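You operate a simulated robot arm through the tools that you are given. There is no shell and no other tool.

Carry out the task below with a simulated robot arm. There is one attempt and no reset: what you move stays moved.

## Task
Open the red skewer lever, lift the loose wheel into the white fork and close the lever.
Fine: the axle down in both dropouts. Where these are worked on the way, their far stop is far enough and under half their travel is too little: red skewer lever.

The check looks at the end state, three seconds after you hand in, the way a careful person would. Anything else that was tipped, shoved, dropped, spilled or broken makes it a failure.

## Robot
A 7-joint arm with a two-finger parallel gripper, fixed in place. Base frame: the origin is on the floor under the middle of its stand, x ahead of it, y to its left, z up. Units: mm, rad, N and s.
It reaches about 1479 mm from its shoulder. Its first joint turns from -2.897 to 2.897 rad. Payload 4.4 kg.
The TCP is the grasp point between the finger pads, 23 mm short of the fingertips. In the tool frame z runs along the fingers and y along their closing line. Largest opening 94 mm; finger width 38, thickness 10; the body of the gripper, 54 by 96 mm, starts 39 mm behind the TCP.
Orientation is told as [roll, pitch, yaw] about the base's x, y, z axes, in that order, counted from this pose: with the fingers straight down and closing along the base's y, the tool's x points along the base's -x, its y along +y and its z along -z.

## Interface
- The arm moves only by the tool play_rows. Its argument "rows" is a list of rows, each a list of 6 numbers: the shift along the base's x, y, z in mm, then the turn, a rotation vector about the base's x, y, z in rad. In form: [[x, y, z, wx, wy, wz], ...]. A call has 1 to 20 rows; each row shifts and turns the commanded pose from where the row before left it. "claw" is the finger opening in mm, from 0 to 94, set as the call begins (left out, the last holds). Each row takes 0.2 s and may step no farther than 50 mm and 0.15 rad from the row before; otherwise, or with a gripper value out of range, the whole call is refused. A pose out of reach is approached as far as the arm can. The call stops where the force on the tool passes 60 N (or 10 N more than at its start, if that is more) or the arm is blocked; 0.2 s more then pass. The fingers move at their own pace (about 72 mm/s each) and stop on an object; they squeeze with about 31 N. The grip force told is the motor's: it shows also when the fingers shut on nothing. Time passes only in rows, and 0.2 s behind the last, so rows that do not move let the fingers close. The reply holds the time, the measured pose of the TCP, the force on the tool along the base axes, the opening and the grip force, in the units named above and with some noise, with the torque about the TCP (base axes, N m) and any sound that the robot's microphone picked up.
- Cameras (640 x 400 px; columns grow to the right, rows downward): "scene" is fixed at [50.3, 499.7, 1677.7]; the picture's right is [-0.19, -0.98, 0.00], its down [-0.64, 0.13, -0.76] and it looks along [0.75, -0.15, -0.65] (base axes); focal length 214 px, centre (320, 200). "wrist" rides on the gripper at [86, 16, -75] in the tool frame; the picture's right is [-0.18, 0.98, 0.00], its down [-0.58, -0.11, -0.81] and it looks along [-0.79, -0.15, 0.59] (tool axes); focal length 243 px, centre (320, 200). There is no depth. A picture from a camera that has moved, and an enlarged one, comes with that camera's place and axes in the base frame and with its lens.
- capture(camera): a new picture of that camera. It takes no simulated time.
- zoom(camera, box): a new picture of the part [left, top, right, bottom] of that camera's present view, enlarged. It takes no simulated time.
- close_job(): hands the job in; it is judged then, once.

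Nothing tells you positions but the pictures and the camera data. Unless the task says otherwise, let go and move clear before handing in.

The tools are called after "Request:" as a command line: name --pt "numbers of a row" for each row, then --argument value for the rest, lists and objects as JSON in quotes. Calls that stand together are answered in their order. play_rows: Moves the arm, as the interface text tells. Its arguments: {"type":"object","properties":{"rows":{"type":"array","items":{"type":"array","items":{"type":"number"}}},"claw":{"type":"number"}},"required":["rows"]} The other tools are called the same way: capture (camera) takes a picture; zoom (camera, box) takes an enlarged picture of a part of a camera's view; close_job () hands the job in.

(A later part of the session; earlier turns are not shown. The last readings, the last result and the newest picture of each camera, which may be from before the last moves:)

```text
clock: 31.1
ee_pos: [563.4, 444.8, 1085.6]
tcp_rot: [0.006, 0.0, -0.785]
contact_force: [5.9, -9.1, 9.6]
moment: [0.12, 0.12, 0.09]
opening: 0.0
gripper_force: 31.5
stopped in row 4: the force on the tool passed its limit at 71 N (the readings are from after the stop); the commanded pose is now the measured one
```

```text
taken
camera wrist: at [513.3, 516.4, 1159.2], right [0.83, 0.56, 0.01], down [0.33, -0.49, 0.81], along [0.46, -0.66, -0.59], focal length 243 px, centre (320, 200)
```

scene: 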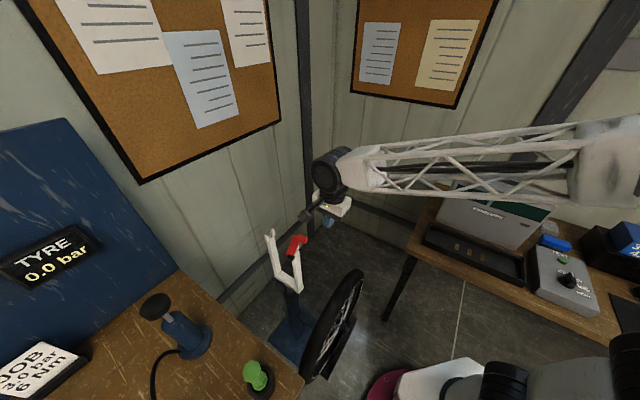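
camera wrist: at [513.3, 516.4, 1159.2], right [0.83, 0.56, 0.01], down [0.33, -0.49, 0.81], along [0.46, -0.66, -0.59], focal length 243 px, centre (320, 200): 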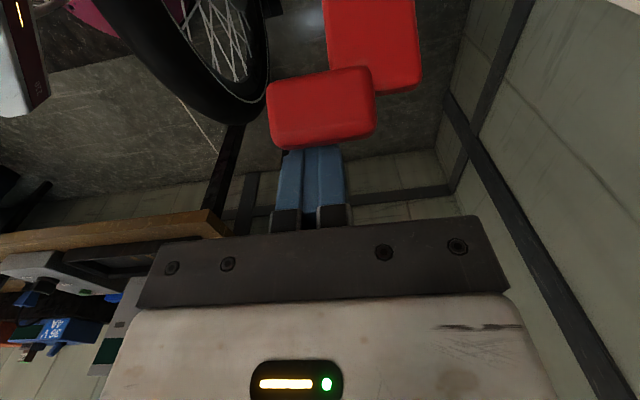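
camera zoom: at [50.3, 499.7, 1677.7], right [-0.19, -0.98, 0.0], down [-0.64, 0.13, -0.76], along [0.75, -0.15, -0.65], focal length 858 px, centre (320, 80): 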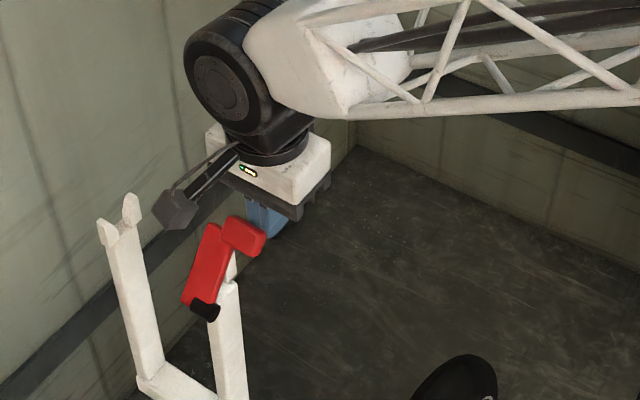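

The fingertips pressed on the handle's end face (radially) and jammed; the fork has not moved. I'll back off, go lower so the fingers catch the underside of the handle, and push gently.

Request:
play_rows --pt "7 -7 0 0 0 0" --pt "7 -7 -9 0 0 0" --pt "3 -3 -18 0 0 0" --pt "0 0 0 0 0 0"

Request:
capture --camera "wrist"

Request:
zoom --camera "scene" --box '[260, 200, 340, 280]'

```text
clock: 32.1
ee_pos: [579.4, 428.1, 1055.2]
tcp_rot: [0.01, 0.0, -0.785]
contact_force: [0.4, 0.6, -0.1]
moment: [0.01, 0.01, 0.0]
opening: 0.1
gripper_force: 31.1
```

```text
taken
camera wrist: at [529.8, 500.4, 1130.9], right [0.83, 0.56, 0.01], down [0.33, -0.49, 0.81], along [0.46, -0.66, -0.59], focal length 243 px, centre (320, 200)
```

wrist: 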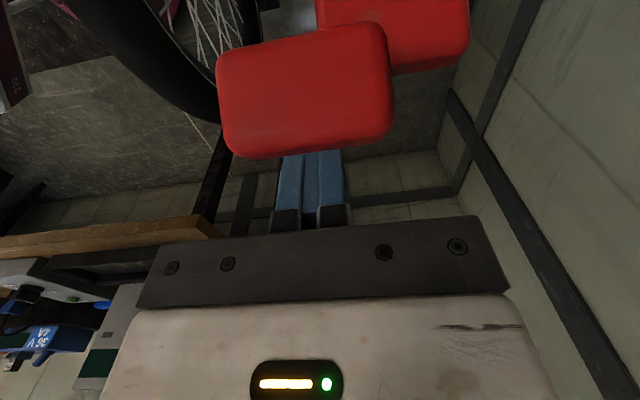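

```text
5.00 times, centred on (300, 240) of scene
camera zoom: at [50.3, 499.7, 1677.7], right [-0.19, -0.98, 0.0], down [-0.64, 0.13, -0.76], along [0.75, -0.15, -0.65], focal length 1072 px, centre (420, 0)
```

zoom: 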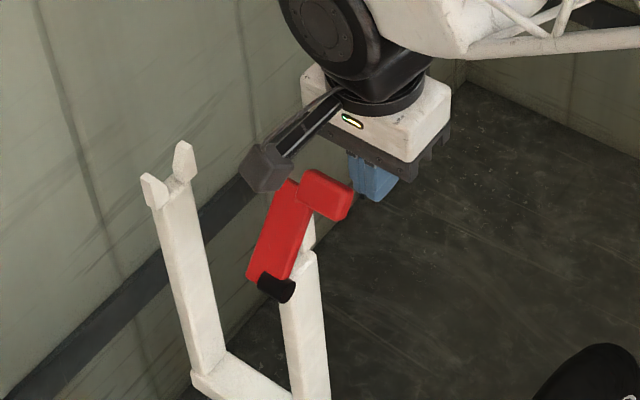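

Lever is now at about 52°, and fingers sit lower beside it. Pushing toward −u in small steps.

Request:
play_rows --pt "-5 5 0 0 0 0" --pt "-5 5 0 0 0 0" --pt "-4 4 0 0 0 0" --pt "-4 4 0 0 0 0" --pt "-4 4 0 0 0 0" --pt "-4 4 0 0 0 0" --pt "-4 4 0 0 0 0" --pt "-4 4 0 0 0 0" --pt "0 0 0 0 0 0"

Request:
capture --camera "wrist"

Request:
zoom --camera "scene" --box '[260, 200, 340, 280]'

```text
clock: 34.1
ee_pos: [547.5, 461.4, 1062.2]
tcp_rot: [0.016, -0.001, -0.786]
contact_force: [1.9, -0.4, 7.6]
moment: [0.12, 0.33, -0.01]
opening: 0.0
gripper_force: 30.7
stopped in row 9: the force on the tool passed its limit at 63 N (the readings are from after the stop); the commanded pose is now the measured one
```

```text
taken
camera wrist: at [497.2, 534.0, 1136.4], right [0.83, 0.56, 0.01], down [0.33, -0.5, 0.8], along [0.46, -0.66, -0.59], focal length 243 px, centre (320, 200)
```

wrist: 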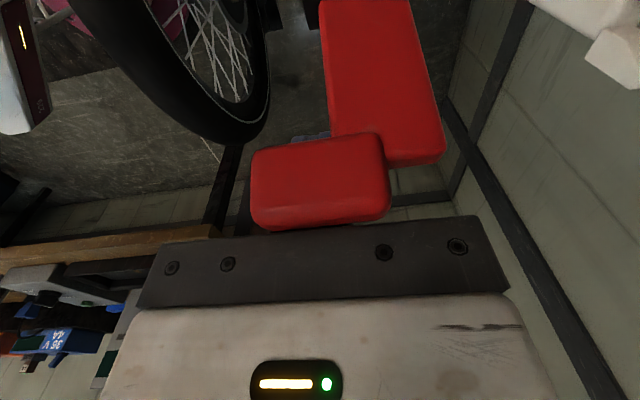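

```text
5.00 times, centred on (300, 240) of scene
camera zoom: at [50.3, 499.7, 1677.7], right [-0.19, -0.98, 0.0], down [-0.64, 0.13, -0.76], along [0.75, -0.15, -0.65], focal length 1072 px, centre (420, 0)
```

zoom: 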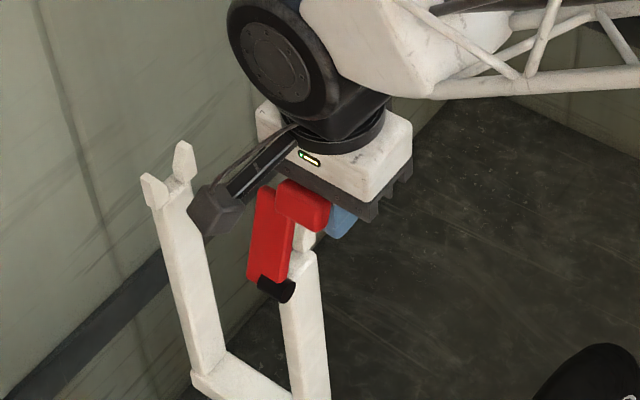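

The handle top met the gripper palm, so I need to be higher. Raising about 24 mm, then continuing the push over the top.

Request:
play_rows --pt "3 -3 8 0 0 0" --pt "0 0 16 0 0 0" --pt "-4 4 0 0 0 0" --pt "-4 4 0 0 0 0" --pt "-4 4 0 0 0 0" --pt "-4 4 0 0 0 0" --pt "-4 4 0 0 0 0" --pt "0 0 0 0 0 0"

Request:
capture --camera "wrist"

Request:
zoom --camera "scene" --box '[260, 200, 340, 280]'

```text
clock: 35.9
ee_pos: [530.3, 478.8, 1085.0]
tcp_rot: [0.012, -0.001, -0.787]
contact_force: [0.2, 1.3, -0.4]
moment: [-0.01, 0.04, 0.01]
opening: 0.0
gripper_force: 31.2
```

```text
taken
camera wrist: at [479.5, 550.8, 1159.2], right [0.83, 0.56, 0.01], down [0.33, -0.5, 0.8], along [0.46, -0.66, -0.59], focal length 243 px, centre (320, 200)
```

wrist: 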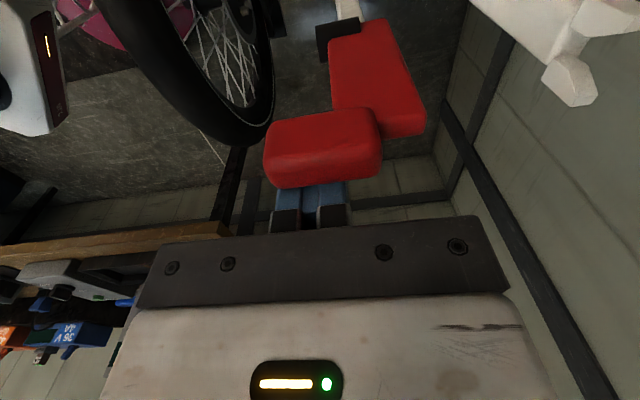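

```text
5.00 times, centred on (300, 240) of scene
camera zoom: at [50.3, 499.7, 1677.7], right [-0.19, -0.98, 0.0], down [-0.64, 0.13, -0.76], along [0.75, -0.15, -0.65], focal length 1072 px, centre (420, 0)
```

zoom: 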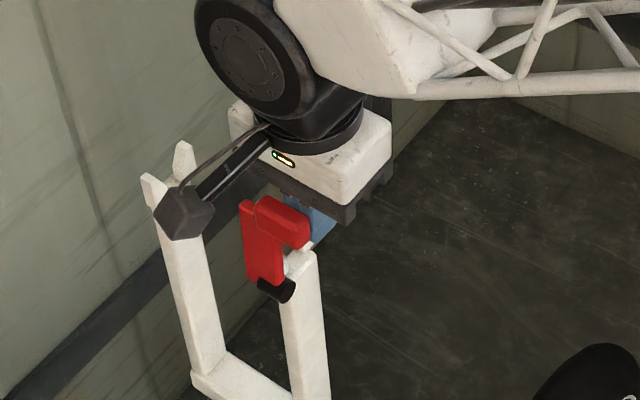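

Lever is near vertical. Continuing past the top toward its far stop in small steps.

Request:
play_rows --pt "-4 4 0 0 0 0" --pt "-4 4 0 0 0 0" --pt "-4 4 0 0 0 0" --pt "-4 4 -1 0 0 0" --pt "-4 4 -2 0 0 0" --pt "-4 4 -3 0 0 0" --pt "0 0 0 0 0 0"

Request:
capture --camera "wrist"

Request:
zoom --camera "scene" --box '[260, 200, 340, 280]'

```text
clock: 37.5
ee_pos: [507.1, 504.0, 1078.6]
tcp_rot: [0.015, 0.0, -0.788]
contact_force: [11.6, -19.9, 8.1]
moment: [0.1, 0.11, 0.14]
opening: 0.1
gripper_force: 31.2
```

```text
taken
camera wrist: at [456.9, 574.6, 1153.1], right [0.83, 0.56, 0.01], down [0.33, -0.5, 0.8], along [0.46, -0.66, -0.59], focal length 243 px, centre (320, 200)
```

wrist: 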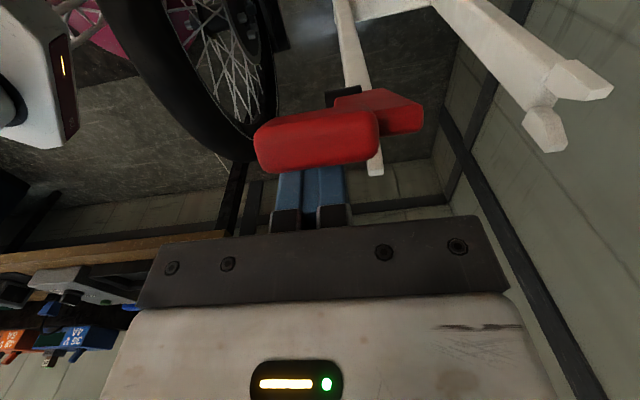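

```text
5.00 times, centred on (300, 240) of scene
camera zoom: at [50.3, 499.7, 1677.7], right [-0.19, -0.98, 0.0], down [-0.64, 0.13, -0.76], along [0.75, -0.15, -0.65], focal length 1072 px, centre (420, 0)
```

zoom: 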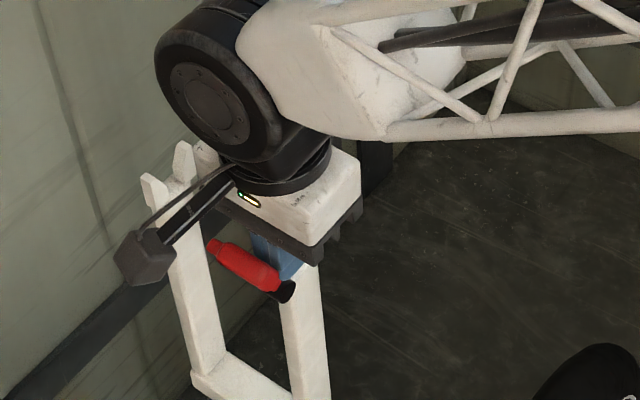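

Resistance built to about 23 N with the lever at roughly 115°, so it's at its far stop. Backing off and rising to look.

Request:
play_rows --pt "10 -10 0 0 0 0" --pt "10 -10 20 0 0 0" --pt "0 0 40 0 0 0" --pt "0 0 40 0 0 0" --pt "0 0 40 0 0 0" --pt "0 0 0 0 0 0"

Request:
capture --camera "wrist"

Request:
zoom --camera "scene" --box '[260, 200, 340, 280]'

```text
clock: 38.9
ee_pos: [526.3, 485.6, 1218.8]
tcp_rot: [0.014, 0.0, -0.786]
contact_force: [0.3, 0.7, 0.3]
moment: [0.02, 0.01, 0.0]
opening: 0.0
gripper_force: 30.3
```

```text
taken
camera wrist: at [475.5, 556.4, 1292.5], right [0.83, 0.56, 0.01], down [0.33, -0.5, 0.8], along [0.46, -0.66, -0.59], focal length 243 px, centre (320, 200)
```

wrist: 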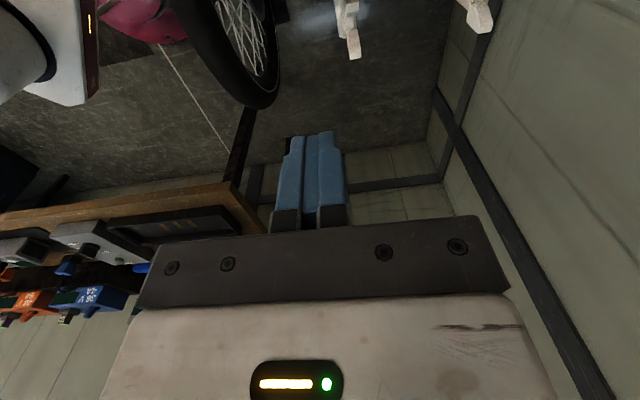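

```text
5.00 times, centred on (300, 240) of scene
camera zoom: at [50.3, 499.7, 1677.7], right [-0.19, -0.98, 0.0], down [-0.64, 0.13, -0.76], along [0.75, -0.15, -0.65], focal length 1072 px, centre (420, 0)
```

zoom: 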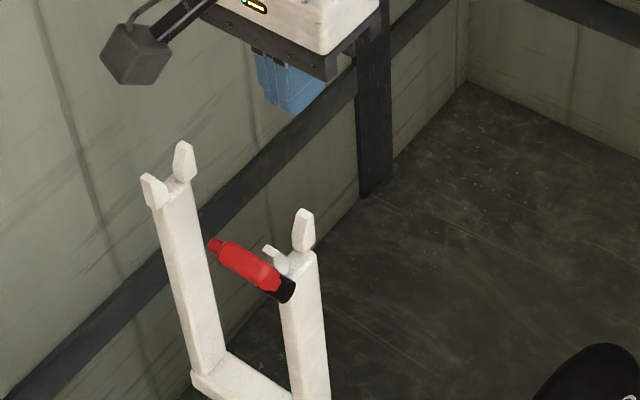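

The lever is open and both dropouts are clear. Now I'll go over the wheel top with the gripper open to measure the tyre position.

Request:
play_rows --claw 94 --pt "-14 -18 0 -0.01 0.01 0" --pt "-14 -18 0 0 0 0" --pt "-14 -18 0 0 0 0" --pt "-14 -18 0 0 0 0" --pt "-14 -18 -10 0 0 0" --pt "-14 -18 -20 0 0 0" --pt "-12 -10 -30 0 0 0" --pt "0 0 0 0 0 0"

Request:
capture --camera "wrist"

Request:
zoom --camera "scene" --box '[260, 200, 420, 320]'

```text
clock: 40.7
ee_pos: [430.4, 366.1, 1160.0]
tcp_rot: [0.001, 0.0, -0.785]
contact_force: [-0.6, -0.5, -0.6]
moment: [0.0, 0.01, 0.05]
opening: 93.9
gripper_force: 0.1
```

```text
taken
camera wrist: at [381.5, 438.5, 1234.0], right [0.83, 0.56, 0.0], down [0.33, -0.49, 0.81], along [0.45, -0.67, -0.59], focal length 243 px, centre (320, 200)
```

wrist: 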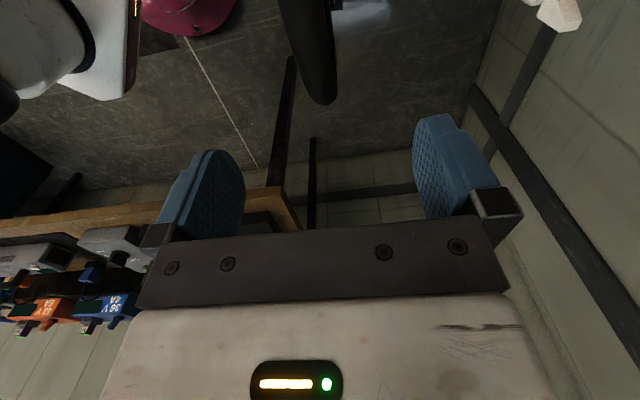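

```text
3.33 times, centred on (340, 260) of scene
camera zoom: at [50.3, 499.7, 1677.7], right [-0.19, -0.98, 0.0], down [-0.64, 0.13, -0.76], along [0.75, -0.15, -0.65], focal length 715 px, centre (253, 0)
```

zoom: 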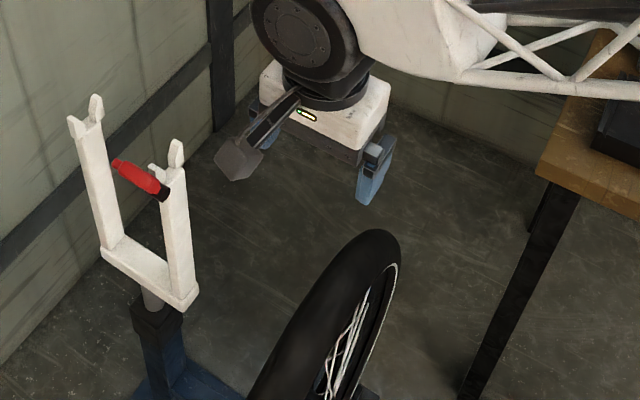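

Request:
zoom --camera "wrist" --box '[240, 0, 400, 120]'

```text
3.33 times, centred on (320, 60) of wrist
camera zoom: at [381.5, 438.5, 1234.0], right [0.83, 0.56, 0.0], down [0.33, -0.49, 0.81], along [0.45, -0.67, -0.59], focal length 809 px, centre (320, 667)
```

zoom: 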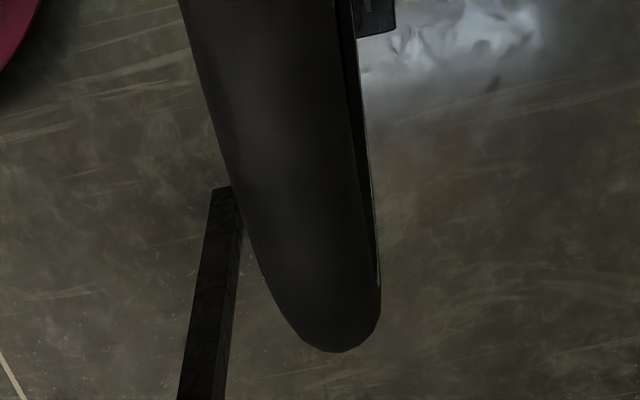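

Tyre measured: centre plane n≈541 (width ~52), top z≈893, hub u≈38–43. The fork slot is at u≈39 with centre n≈808. I'll move over the tyre top and descend partway to check that it's centred between the fingers.

Request:
play_rows --pt "-7 -4 -40 0 0 0" --pt "-7 -4 -40 0 0 0" --pt "-6.6 -2.8 -40 0 0 0" --pt "0 0 -40 0 0 0" --pt "0 0 -30 0 0 0" --pt "0 0 0 0 0 0"

Request:
capture --camera "wrist"

Request:
zoom --camera "scene" --box '[260, 200, 420, 320]'

```text
clock: 42.1
ee_pos: [409.8, 353.5, 968.3]
tcp_rot: [-0.001, 0.0, -0.785]
contact_force: [-0.1, 0.1, 0.2]
moment: [0.01, -0.03, -0.04]
opening: 94.1
gripper_force: 0.1
```

```text
taken
camera wrist: at [361.2, 426.5, 1042.1], right [0.83, 0.56, 0.0], down [0.33, -0.49, 0.81], along [0.45, -0.67, -0.59], focal length 243 px, centre (320, 200)
```

wrist: 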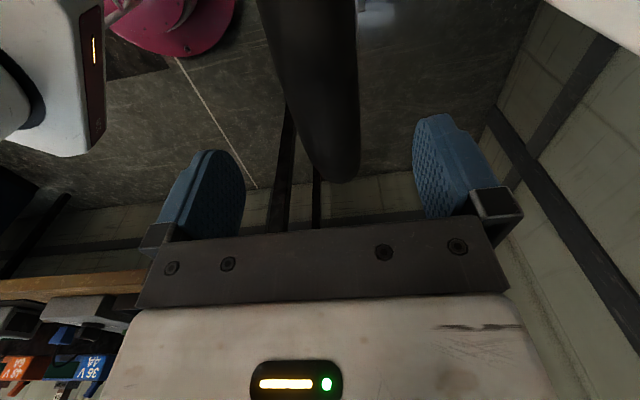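

```text
3.33 times, centred on (340, 260) of scene
camera zoom: at [50.3, 499.7, 1677.7], right [-0.19, -0.98, 0.0], down [-0.64, 0.13, -0.76], along [0.75, -0.15, -0.65], focal length 715 px, centre (253, 0)
```

zoom: 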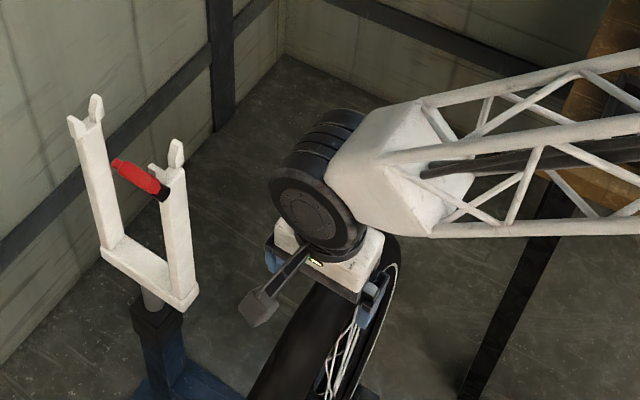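

The tyre is centred between the fingers (n≈539). Descending to straddle it, with fingertips about 45 mm below the tyre top.

Request:
play_rows --pt "0 0 -30 0 0 0" --pt "0 0 -30 0 0 0" --pt "0 0 -20 0 0 0" --pt "0 0 -10 0 0 0" --pt "0 0 -8 0 0 0" --pt "0 0 0 0 0 0"

Request:
capture --camera "wrist"

Request:
zoom --camera "scene" --box '[280, 240, 400, 390]'

```text
clock: 43.5
ee_pos: [410.6, 354.0, 870.9]
tcp_rot: [0.0, -0.001, -0.785]
contact_force: [0.2, -0.1, 0.4]
moment: [-0.02, 0.0, 0.02]
opening: 93.9
gripper_force: 0.1
```

```text
taken
camera wrist: at [360.0, 426.7, 945.0], right [0.83, 0.56, 0.0], down [0.33, -0.49, 0.81], along [0.45, -0.67, -0.59], focal length 243 px, centre (320, 200)
```

wrist: 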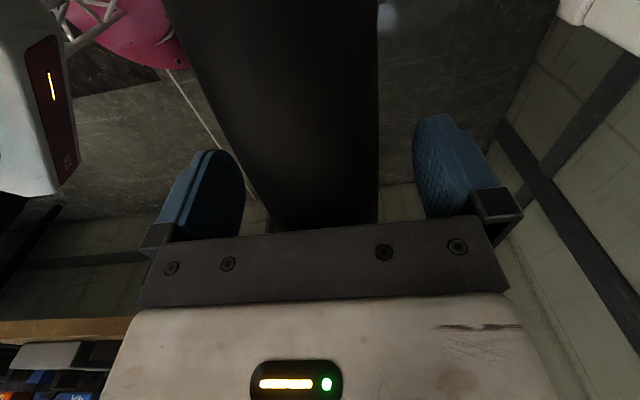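

```text
2.67 times, centred on (340, 315) of scene
camera zoom: at [50.3, 499.7, 1677.7], right [-0.19, -0.98, 0.0], down [-0.64, 0.13, -0.76], along [0.75, -0.15, -0.65], focal length 572 px, centre (267, -107)
```

zoom: 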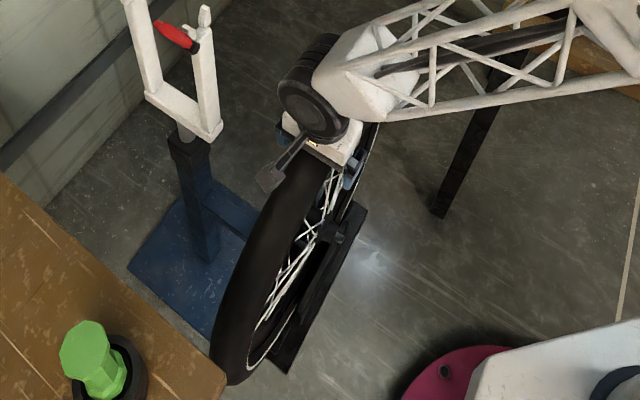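

Straddling the tyre with no contact. Closing the fingers on it.

Request:
play_rows --claw 0 --pt "0 0 0 0 0 0" --pt "0 0 0 0 0 0" --pt "0 0 0 0 0 0" --pt "0 0 0 0 0 0" --pt "0 0 0 0 0 0"

Request:
capture --camera "wrist"

```text
clock: 44.7
ee_pos: [409.6, 353.2, 871.5]
tcp_rot: [0.0, 0.0, -0.785]
contact_force: [0.8, 1.4, 0.8]
moment: [0.1, -0.22, -0.01]
opening: 54.2
gripper_force: 31.0
```

```text
taken
camera wrist: at [360.0, 426.7, 945.1], right [0.83, 0.56, 0.0], down [0.33, -0.49, 0.81], along [0.45, -0.67, -0.59], focal length 243 px, centre (320, 200)
```

wrist: 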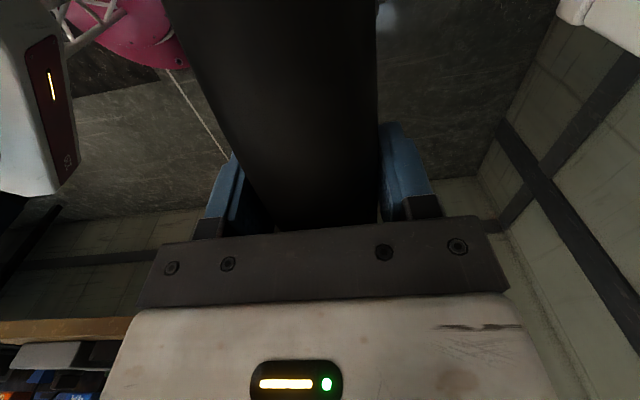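

Gripped at 54 mm. Lifting slowly at first to check the grip holds.

Request:
play_rows --pt "0 0 4 0 0 0" --pt "0 0 6 0 0 0" --pt "0 0 10 0 0 0" --pt "0 0 10 0 0 0" --pt "0 0 10 0 0 0" --pt "0 0 0 0 0 0"

Request:
zoom --camera "scene" --box '[280, 240, 400, 390]'

Request:
capture --camera "wrist"

```text
clock: 46.1
ee_pos: [408.2, 354.3, 910.0]
tcp_rot: [-0.001, 0.0, -0.784]
contact_force: [-0.7, -0.4, -19.7]
moment: [-0.07, -0.07, 0.02]
opening: 53.9
gripper_force: 30.8
```

```text
2.67 times, centred on (340, 315) of scene
camera zoom: at [50.3, 499.7, 1677.7], right [-0.19, -0.98, 0.0], down [-0.64, 0.13, -0.76], along [0.75, -0.15, -0.65], focal length 572 px, centre (267, -107)
```

zoom: 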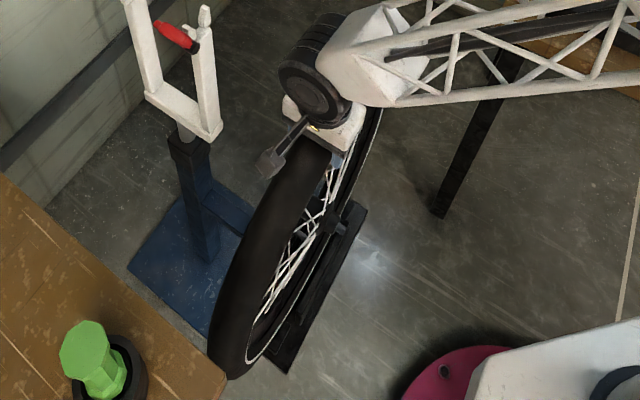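

```text
taken
camera wrist: at [359.7, 427.1, 984.9], right [0.83, 0.56, 0.0], down [0.33, -0.49, 0.81], along [0.45, -0.67, -0.59], focal length 243 px, centre (320, 200)
```

wrist: 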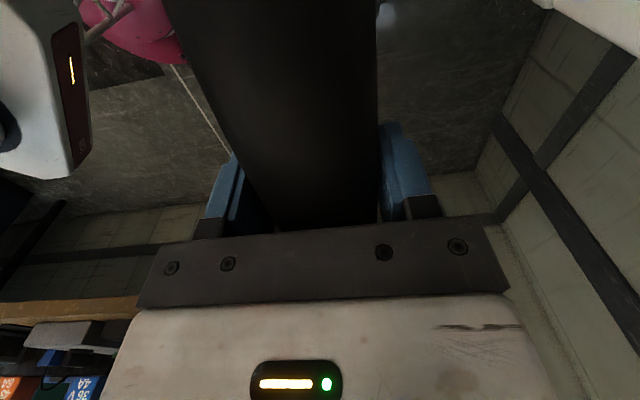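

The wheel (about 2 kg) is off the trough and hanging steady. Lifting straight up, clear of the bench corner.

Request:
play_rows --pt "0 0 14 0 0 0" --pt "0 0 18 0 0 0" --pt "0 0 20 0 0 0" --pt "0 0 20 0 0 0" --pt "0 0 20 0 0 0" --pt "0 0 20 0 0 0" --pt "0 0 20 0 0 0" --pt "0 0 20 0 0 0" --pt "0 0 20 0 0 0" --pt "0 0 20 0 0 0" --pt "0 0 20 0 0 0" --pt "0 0 20 0 0 0" --pt "0 0 20 0 0 0" --pt "0 0 14 0 0 0" --pt "0 0 8 0 0 0" --pt "0 0 0 0 0 0"

Request:
capture --camera "scene"

Request:
capture --camera "wrist"

```text
clock: 49.5
ee_pos: [409.0, 354.7, 1185.0]
tcp_rot: [-0.002, -0.001, -0.784]
contact_force: [-0.2, 0.2, -19.5]
moment: [-0.07, -0.04, 0.0]
opening: 53.6
gripper_force: 31.3
```

```text
taken
```

scene: 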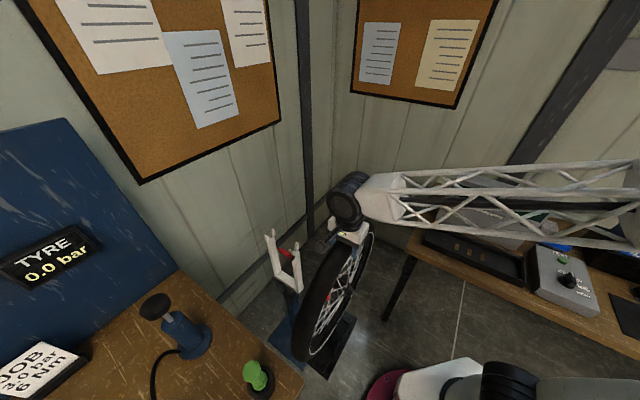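

```text
taken
camera wrist: at [360.5, 427.2, 1259.6], right [0.83, 0.56, 0.0], down [0.33, -0.49, 0.81], along [0.45, -0.67, -0.59], focal length 243 px, centre (320, 200)
```

wrist: 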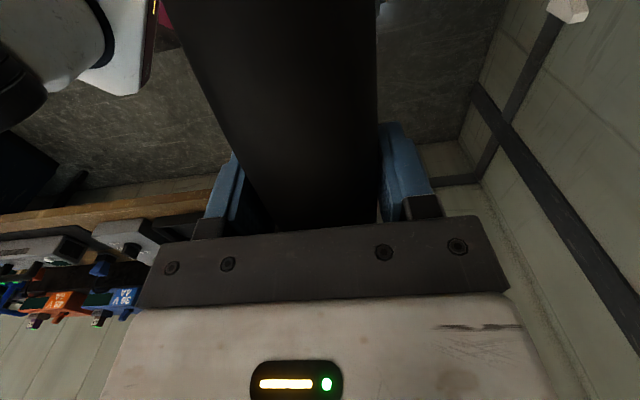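

Request:
zoom --camera "scene" --box '[270, 220, 390, 370]'

Request:
zoom --camera "scene" --box '[310, 260, 370, 320]'

```text
2.67 times, centred on (330, 295) of scene
camera zoom: at [50.3, 499.7, 1677.7], right [-0.19, -0.98, 0.0], down [-0.64, 0.13, -0.76], along [0.75, -0.15, -0.65], focal length 572 px, centre (293, -53)
```

zoom: 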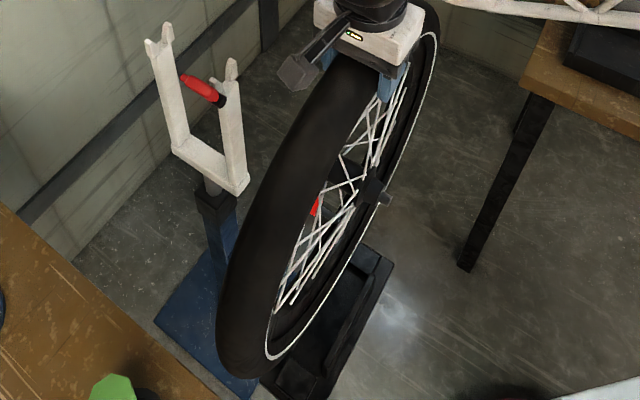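

```text
6.67 times, centred on (340, 290) of scene
camera zoom: at [50.3, 499.7, 1677.7], right [-0.19, -0.98, 0.0], down [-0.64, 0.13, -0.76], along [0.75, -0.15, -0.65], focal length 1430 px, centre (187, -400)
```

zoom: 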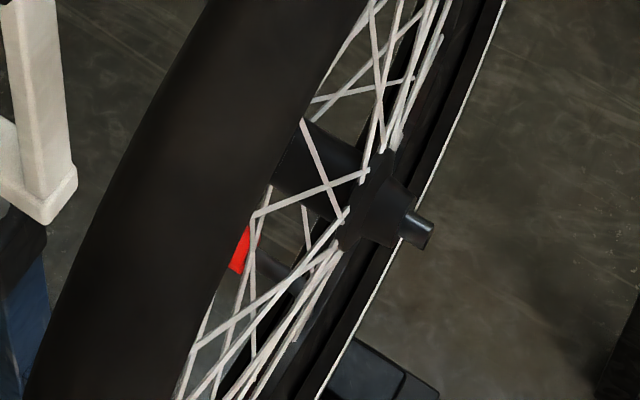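

The grip is stable. I'll continue up to about z=1530 so the wheel bottom clears the fork prongs and open lever.

Request:
play_rows --pt "0 0 14 0 0 0" --pt "0 0 18 0 0 0" --pt "0 0 20 0 0 0" --pt "0 0 20 0 0 0" --pt "0 0 20 0 0 0" --pt "0 0 20 0 0 0" --pt "0 0 20 0 0 0" --pt "0 0 20 0 0 0" --pt "0 0 20 0 0 0" --pt "0 0 20 0 0 0" --pt "0 0 20 0 0 0" --pt "0 0 20 0 0 0" --pt "0 0 20 0 0 0" --pt "0 0 20 0 0 0" --pt "0 0 20 0 0 0" --pt "0 0 20 0 0 0" --pt "0 0 20 0 0 0" --pt "0 0 10 0 0 0" --pt "0 0 0 0 0 0"

Request:
capture --camera "scene"

Request:
capture --camera "wrist"

```text
clock: 53.5
ee_pos: [410.2, 354.1, 1526.3]
tcp_rot: [-0.001, 0.001, -0.784]
contact_force: [-0.2, -0.5, -20.6]
moment: [-0.09, -0.02, 0.02]
opening: 53.9
gripper_force: 30.7
```

```text
taken
```

scene: 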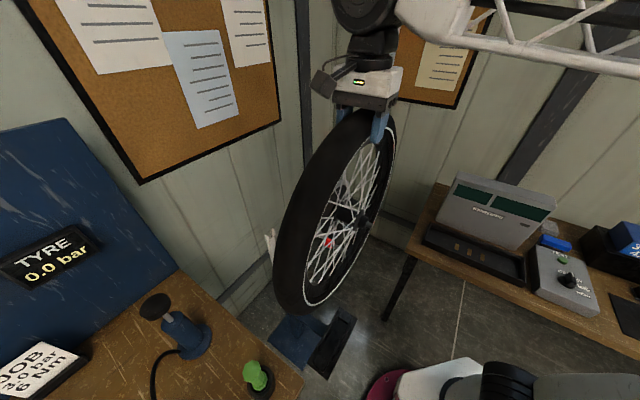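

```text
taken
camera wrist: at [360.2, 426.9, 1601.1], right [0.83, 0.56, 0.0], down [0.33, -0.49, 0.81], along [0.45, -0.67, -0.59], focal length 243 px, centre (320, 200)
```

wrist: 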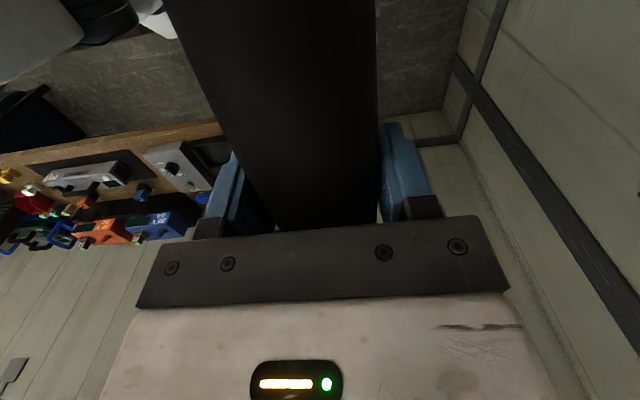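

Request:
zoom --camera "scene" --box '[310, 180, 410, 260]'

Request:
zoom --camera "scene" --box '[260, 90, 420, 320]'

```text
5.00 times, centred on (360, 220) of scene
camera zoom: at [50.3, 499.7, 1677.7], right [-0.19, -0.98, 0.0], down [-0.64, 0.13, -0.76], along [0.75, -0.15, -0.65], focal length 1072 px, centre (120, 100)
```

zoom: 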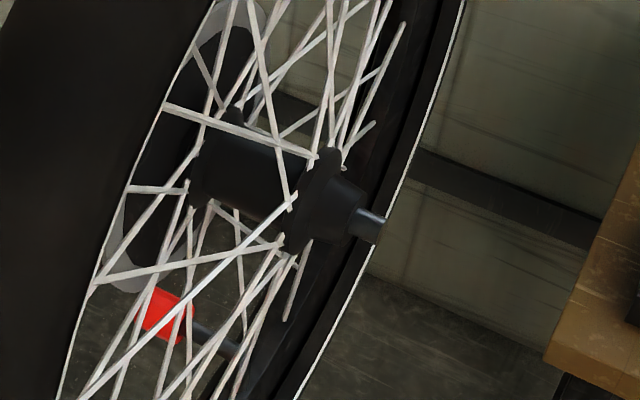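

```text
1.74 times, centred on (340, 205) of scene
camera zoom: at [50.3, 499.7, 1677.7], right [-0.19, -0.98, 0.0], down [-0.64, 0.13, -0.76], along [0.75, -0.15, -0.65], focal length 373 px, centre (285, 191)
```

zoom: 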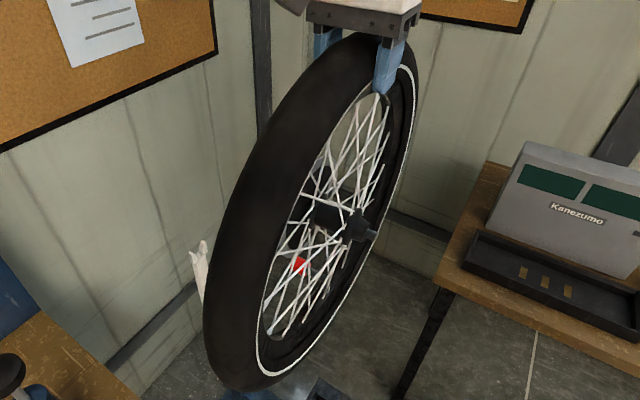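

The hub hangs about 226 mm below the TCP, and red on the wheel is just the valve cap. Now I'll shift +u 120 mm to give the raised lever room, then carry the wheel over in +n to the fork's centre plane.

Request:
play_rows --pt "6 -6 3 0 0 0" --pt "12 -12 3 0 0 0" --pt "14 -14 3 0 0 0" --pt "14 -14 3 0 0 0" --pt "14 -14 3 0 0 0" --pt "14 -14 3 0 0 0" --pt "11 -11 2 0 0 0" --pt "6 6 0 0 0 0" --pt "12 12 0 0 0 0" --pt "12 12 0 0 0 0" --pt "12 12 0 0 0 0" --pt "12 12 0 0 0 0" --pt "6 6 0 0 0 0" --pt "0 0 0 0 0 0"

Request:
capture --camera "scene"

Request:
capture --camera "wrist"

```text
clock: 56.5
ee_pos: [554.4, 329.9, 1546.4]
tcp_rot: [-0.003, 0.001, -0.786]
contact_force: [-0.1, 0.1, -19.6]
moment: [-0.12, -0.08, 0.01]
opening: 54.1
gripper_force: 31.1
```

```text
taken
```

scene: 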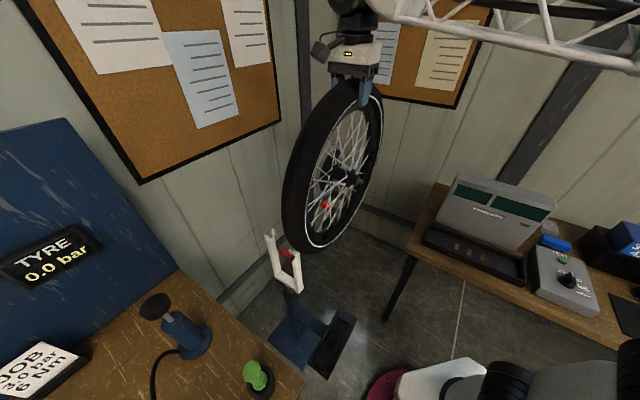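

```text
taken
camera wrist: at [505.4, 402.1, 1620.7], right [0.83, 0.56, 0.0], down [0.33, -0.49, 0.81], along [0.45, -0.67, -0.59], focal length 243 px, centre (320, 200)
```

wrist: 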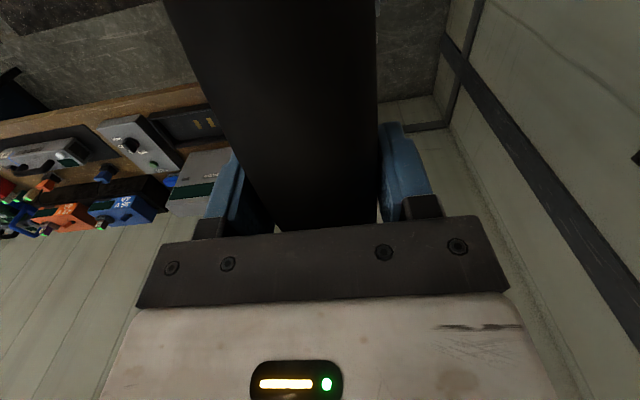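

The wheel is clear and stable. Continuing +n to the fork's centre plane at n≈810.

Request:
play_rows --pt "8 8 0 0 0 0" --pt "12 12 0 0 0 0" --pt "13 13 0 0 0 0" --pt "13 13 0 0 0 0" --pt "13 13 0 0 0 0" --pt "13 13 0 0 0 0" --pt "13 13 0 0 0 0" --pt "13 13 0 0 0 0" --pt "13 13 0 0 0 0" --pt "12 12 0 0 0 0" --pt "7.5 7.5 0 0 0 0" --pt "0 0 0 0 0 0" --pt "0 0 0 0 0 0"

Request:
capture --camera "scene"

Request:
capture --camera "wrist"

```text
clock: 59.3
ee_pos: [685.6, 458.4, 1546.1]
tcp_rot: [-0.002, 0.001, -0.785]
contact_force: [0.3, 1.1, -19.7]
moment: [-0.15, -0.05, -0.02]
opening: 53.9
gripper_force: 30.9
```

```text
taken
```

scene: 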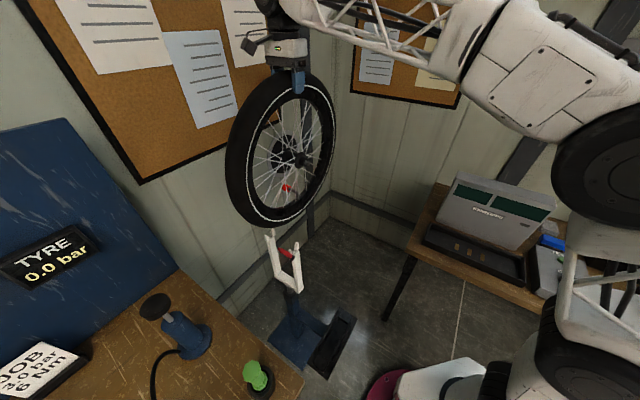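

```text
taken
camera wrist: at [636.6, 531.9, 1620.2], right [0.83, 0.56, 0.0], down [0.33, -0.49, 0.81], along [0.45, -0.67, -0.59], focal length 243 px, centre (320, 200)
```

wrist: 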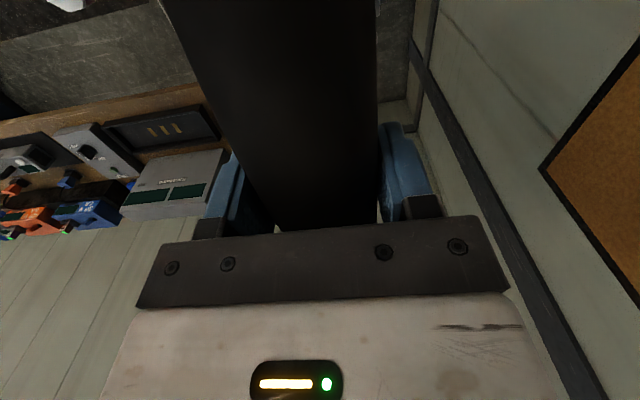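

Request:
zoom --camera "scene" --box '[220, 60, 350, 240]'

Request:
zoom --camera "scene" --box '[260, 120, 340, 200]'

Request:
zoom --camera "scene" --box '[250, 210, 330, 290]'

```text
2.22 times, centred on (285, 150) of scene
camera zoom: at [50.3, 499.7, 1677.7], right [-0.19, -0.98, 0.0], down [-0.64, 0.13, -0.76], along [0.75, -0.15, -0.65], focal length 477 px, centre (398, 311)
```

zoom: 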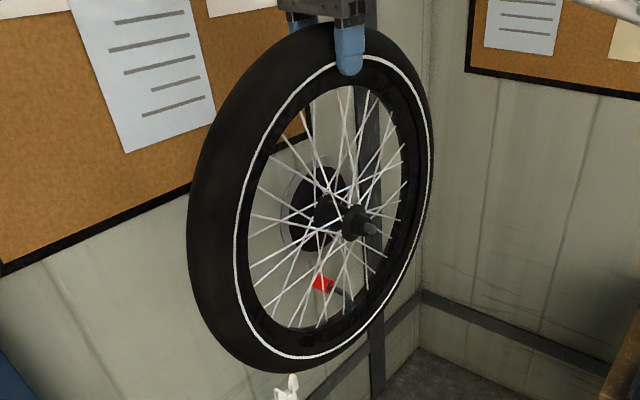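

```text
5.00 times, centred on (300, 160) of scene
camera zoom: at [50.3, 499.7, 1677.7], right [-0.19, -0.98, 0.0], down [-0.64, 0.13, -0.76], along [0.75, -0.15, -0.65], focal length 1072 px, centre (420, 400)
```

zoom: 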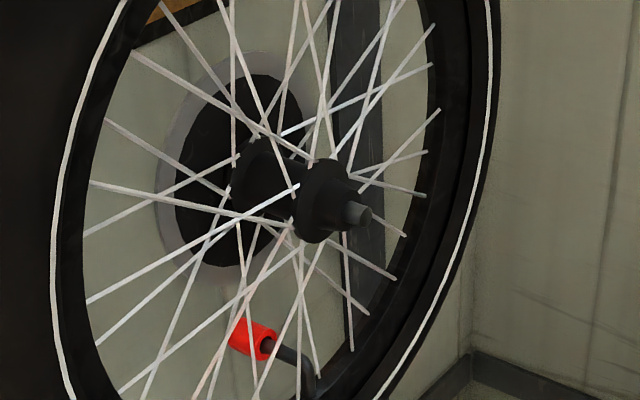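

```text
5.00 times, centred on (290, 250) of scene
camera zoom: at [50.3, 499.7, 1677.7], right [-0.19, -0.98, 0.0], down [-0.64, 0.13, -0.76], along [0.75, -0.15, -0.65], focal length 1072 px, centre (470, -50)
```

zoom: 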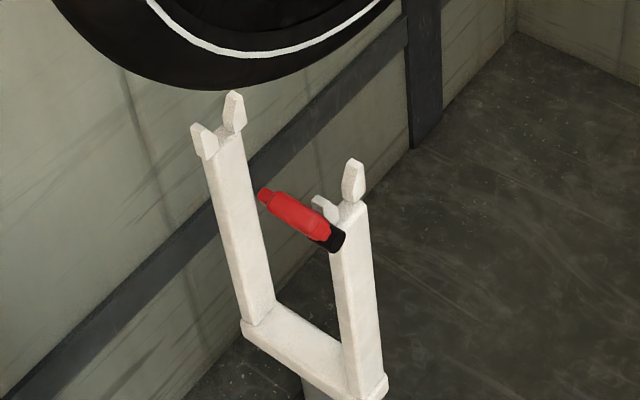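

The view is clear. I notice a bent valve with the red cap sticking out to the +n side at the wheel's bottom, which could foul the left leg, so I need accurate dimensions of the fork and wheel before going in.

Request:
zoom --camera "scene" --box '[262, 224, 312, 264]'

Request:
zoom --camera "scene" --box '[262, 250, 312, 300]'

Request:
zoom --camera "scene" --box '[265, 140, 315, 200]'

```text
10.00 times, centred on (287, 244) of scene
camera zoom: at [50.3, 499.7, 1677.7], right [-0.19, -0.98, 0.0], down [-0.64, 0.13, -0.76], along [0.75, -0.15, -0.65], focal length 2145 px, centre (650, -240)
```

zoom: 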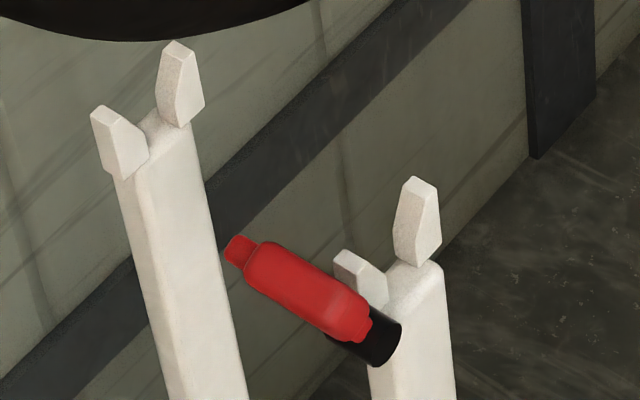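

```text
8.00 times, centred on (287, 275) of scene
camera zoom: at [50.3, 499.7, 1677.7], right [-0.19, -0.98, 0.0], down [-0.64, 0.13, -0.76], along [0.75, -0.15, -0.65], focal length 1716 px, centre (584, -400)
```

zoom: 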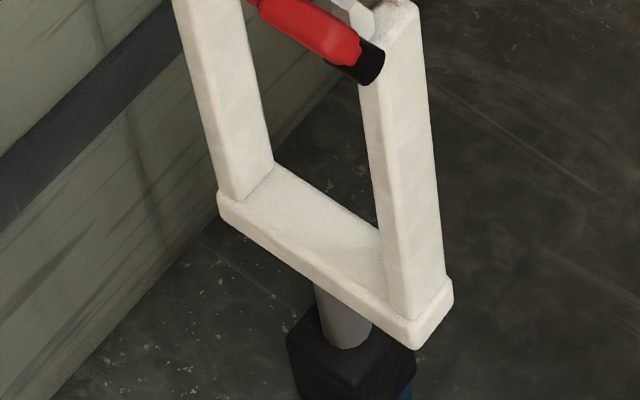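

```text
6.67 times, centred on (290, 170) of scene
camera zoom: at [50.3, 499.7, 1677.7], right [-0.19, -0.98, 0.0], down [-0.64, 0.13, -0.76], along [0.75, -0.15, -0.65], focal length 1430 px, centre (520, 400)
```

zoom: 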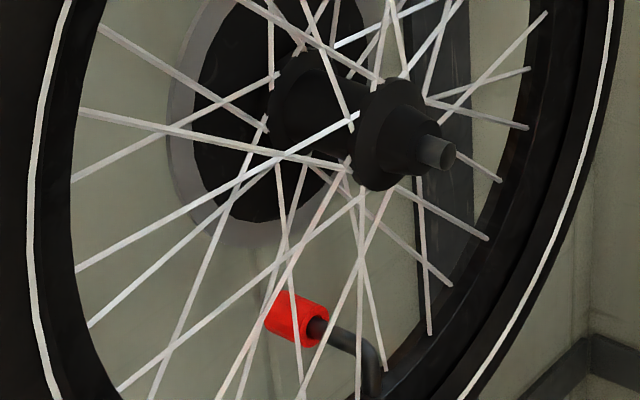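

The bent valve's red cap reaches roughly n +40 to +75 from the wheel centre, while the left leg's inner face is at only about +53, directly above where the valve now hangs. I'll inspect the trough and the valve geometry before deciding how to turn the wheel.

Request:
zoom --camera "scene" --box '[260, 290, 370, 390]'

Request:
zoom --camera "scene" --box '[270, 165, 310, 205]'

```text
4.00 times, centred on (315, 340) of scene
camera zoom: at [50.3, 499.7, 1677.7], right [-0.19, -0.98, 0.0], down [-0.64, 0.13, -0.76], along [0.75, -0.15, -0.65], focal length 858 px, centre (340, -360)
```

zoom: 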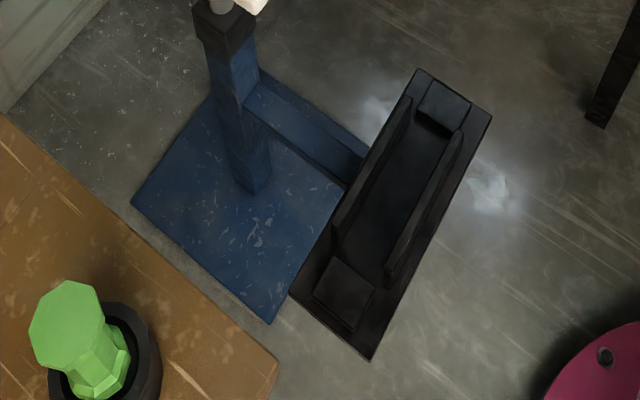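

```text
10.00 times, centred on (290, 185) of scene
camera zoom: at [50.3, 499.7, 1677.7], right [-0.19, -0.98, 0.0], down [-0.64, 0.13, -0.76], along [0.75, -0.15, -0.65], focal length 2145 px, centre (620, 350)
```

zoom: 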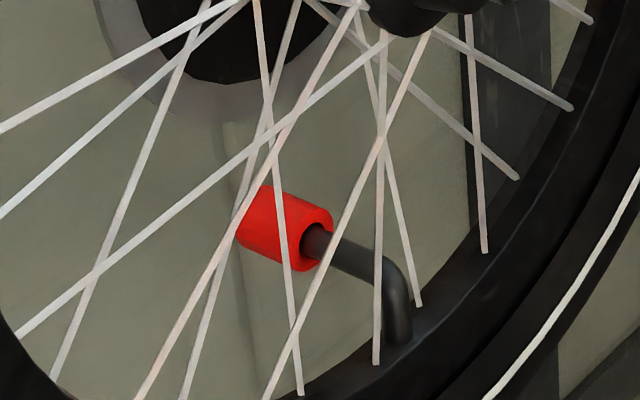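

The red cap sits at n +39…+73, right where the left leg (n +53…+67) will be, so the valve must be swung off the bottom position. I'll try tilting the gripper about the axle direction, so the valve swings toward +u while the hub stays in place, and see whether the grip holds it.

Request:
play_rows --pt "-8.5 8.5 -0.5 -0.0354 -0.0354 0" --pt "-8.5 8.5 -1 -0.0354 -0.0354 0" --pt "-8.5 8.5 -1.5 -0.0354 -0.0354 0" --pt "-8.5 8.5 -2 -0.0354 -0.0354 0" --pt "-8.5 8.5 -2.5 -0.0354 -0.0354 0" --pt "-8.5 8.5 -3 -0.0354 -0.0354 0" --pt "0 0 0 0 0 0" --pt "0 0 0 0 0 0"

Request:
zoom --camera "scene" --box '[220, 60, 350, 240]'

Request:
zoom --camera "scene" --box '[260, 120, 340, 200]'

```text
clock: 61.1
ee_pos: [633.1, 510.6, 1536.6]
tcp_rot: [-0.002, -0.301, -0.786]
contact_force: [0.4, 0.0, -20.1]
moment: [0.75, 0.81, 0.01]
opening: 54.1
gripper_force: 31.0
```

```text
2.22 times, centred on (285, 150) of scene
camera zoom: at [50.3, 499.7, 1677.7], right [-0.19, -0.98, 0.0], down [-0.64, 0.13, -0.76], along [0.75, -0.15, -0.65], focal length 477 px, centre (398, 311)
```

zoom: 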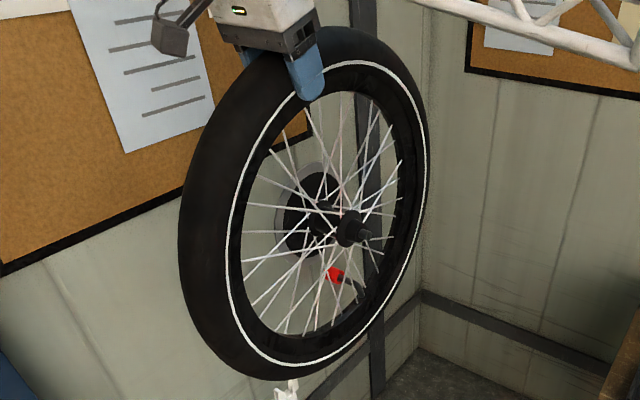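

```text
5.00 times, centred on (300, 160) of scene
camera zoom: at [50.3, 499.7, 1677.7], right [-0.19, -0.98, 0.0], down [-0.64, 0.13, -0.76], along [0.75, -0.15, -0.65], focal length 1072 px, centre (420, 400)
```

zoom: 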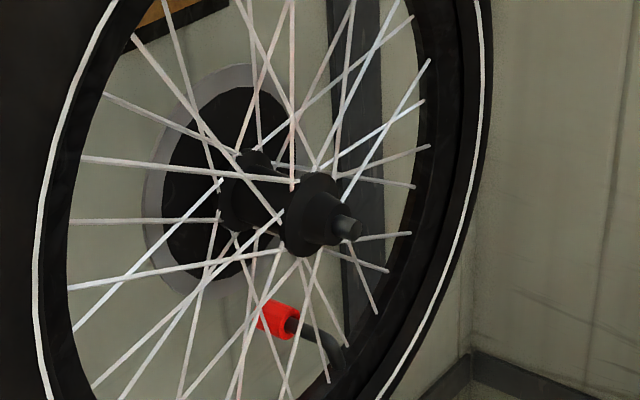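

The grip holds: the wheel turned about 0.27 rad and the valve cap is now ~45 mm to the +u side of the hub, clear of the leg. Hub is at about u 142, n 809, z 1319. Lowering it beside the slot line, still 100 mm to the +u side of the dropouts.

Request:
play_rows --pt "0 0 -8 0 0 0" --pt "0 0 -16 0 0 0" --pt "0 0 -18 0 0 0" --pt "0 0 -18 0 0 0" --pt "0 0 -18 0 0 0" --pt "0 0 -18 0 0 0" --pt "0 0 -18 0 0 0" --pt "0 0 -18 0 0 0" --pt "0 0 -16 0 0 0" --pt "0 0 -8 0 0 0" --pt "0 0 0 0 0 0"

Request:
zoom --camera "scene" --box '[230, 120, 390, 280]'

Request:
capture --camera "wrist"

```text
clock: 63.5
ee_pos: [634.4, 510.2, 1381.2]
tcp_rot: [0.0, -0.3, -0.784]
contact_force: [0.3, -0.8, -19.8]
moment: [0.78, 0.77, 0.02]
opening: 54.2
gripper_force: 30.9
```

```text
2.50 times, centred on (310, 200) of scene
camera zoom: at [50.3, 499.7, 1677.7], right [-0.19, -0.98, 0.0], down [-0.64, 0.13, -0.76], along [0.75, -0.15, -0.65], focal length 536 px, centre (345, 200)
```

zoom: 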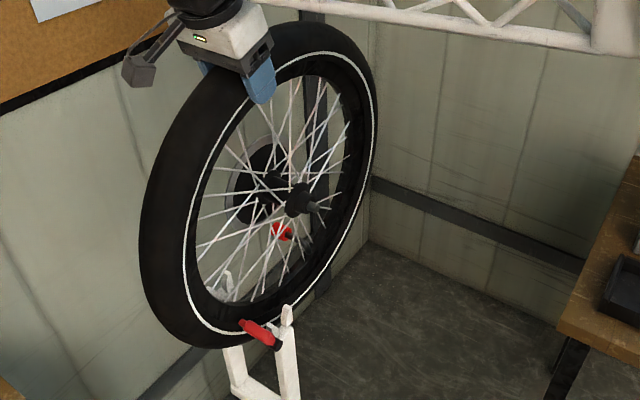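

```text
taken
camera wrist: at [572.3, 595.9, 1425.5], right [0.82, 0.57, 0.05], down [0.15, -0.3, 0.94], along [0.55, -0.76, -0.33], focal length 243 px, centre (320, 200)
```

wrist: 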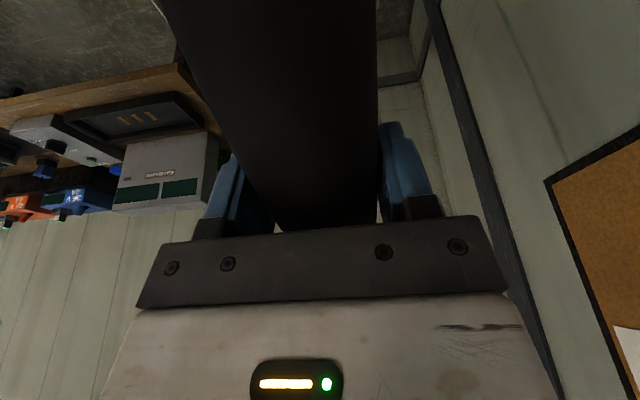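

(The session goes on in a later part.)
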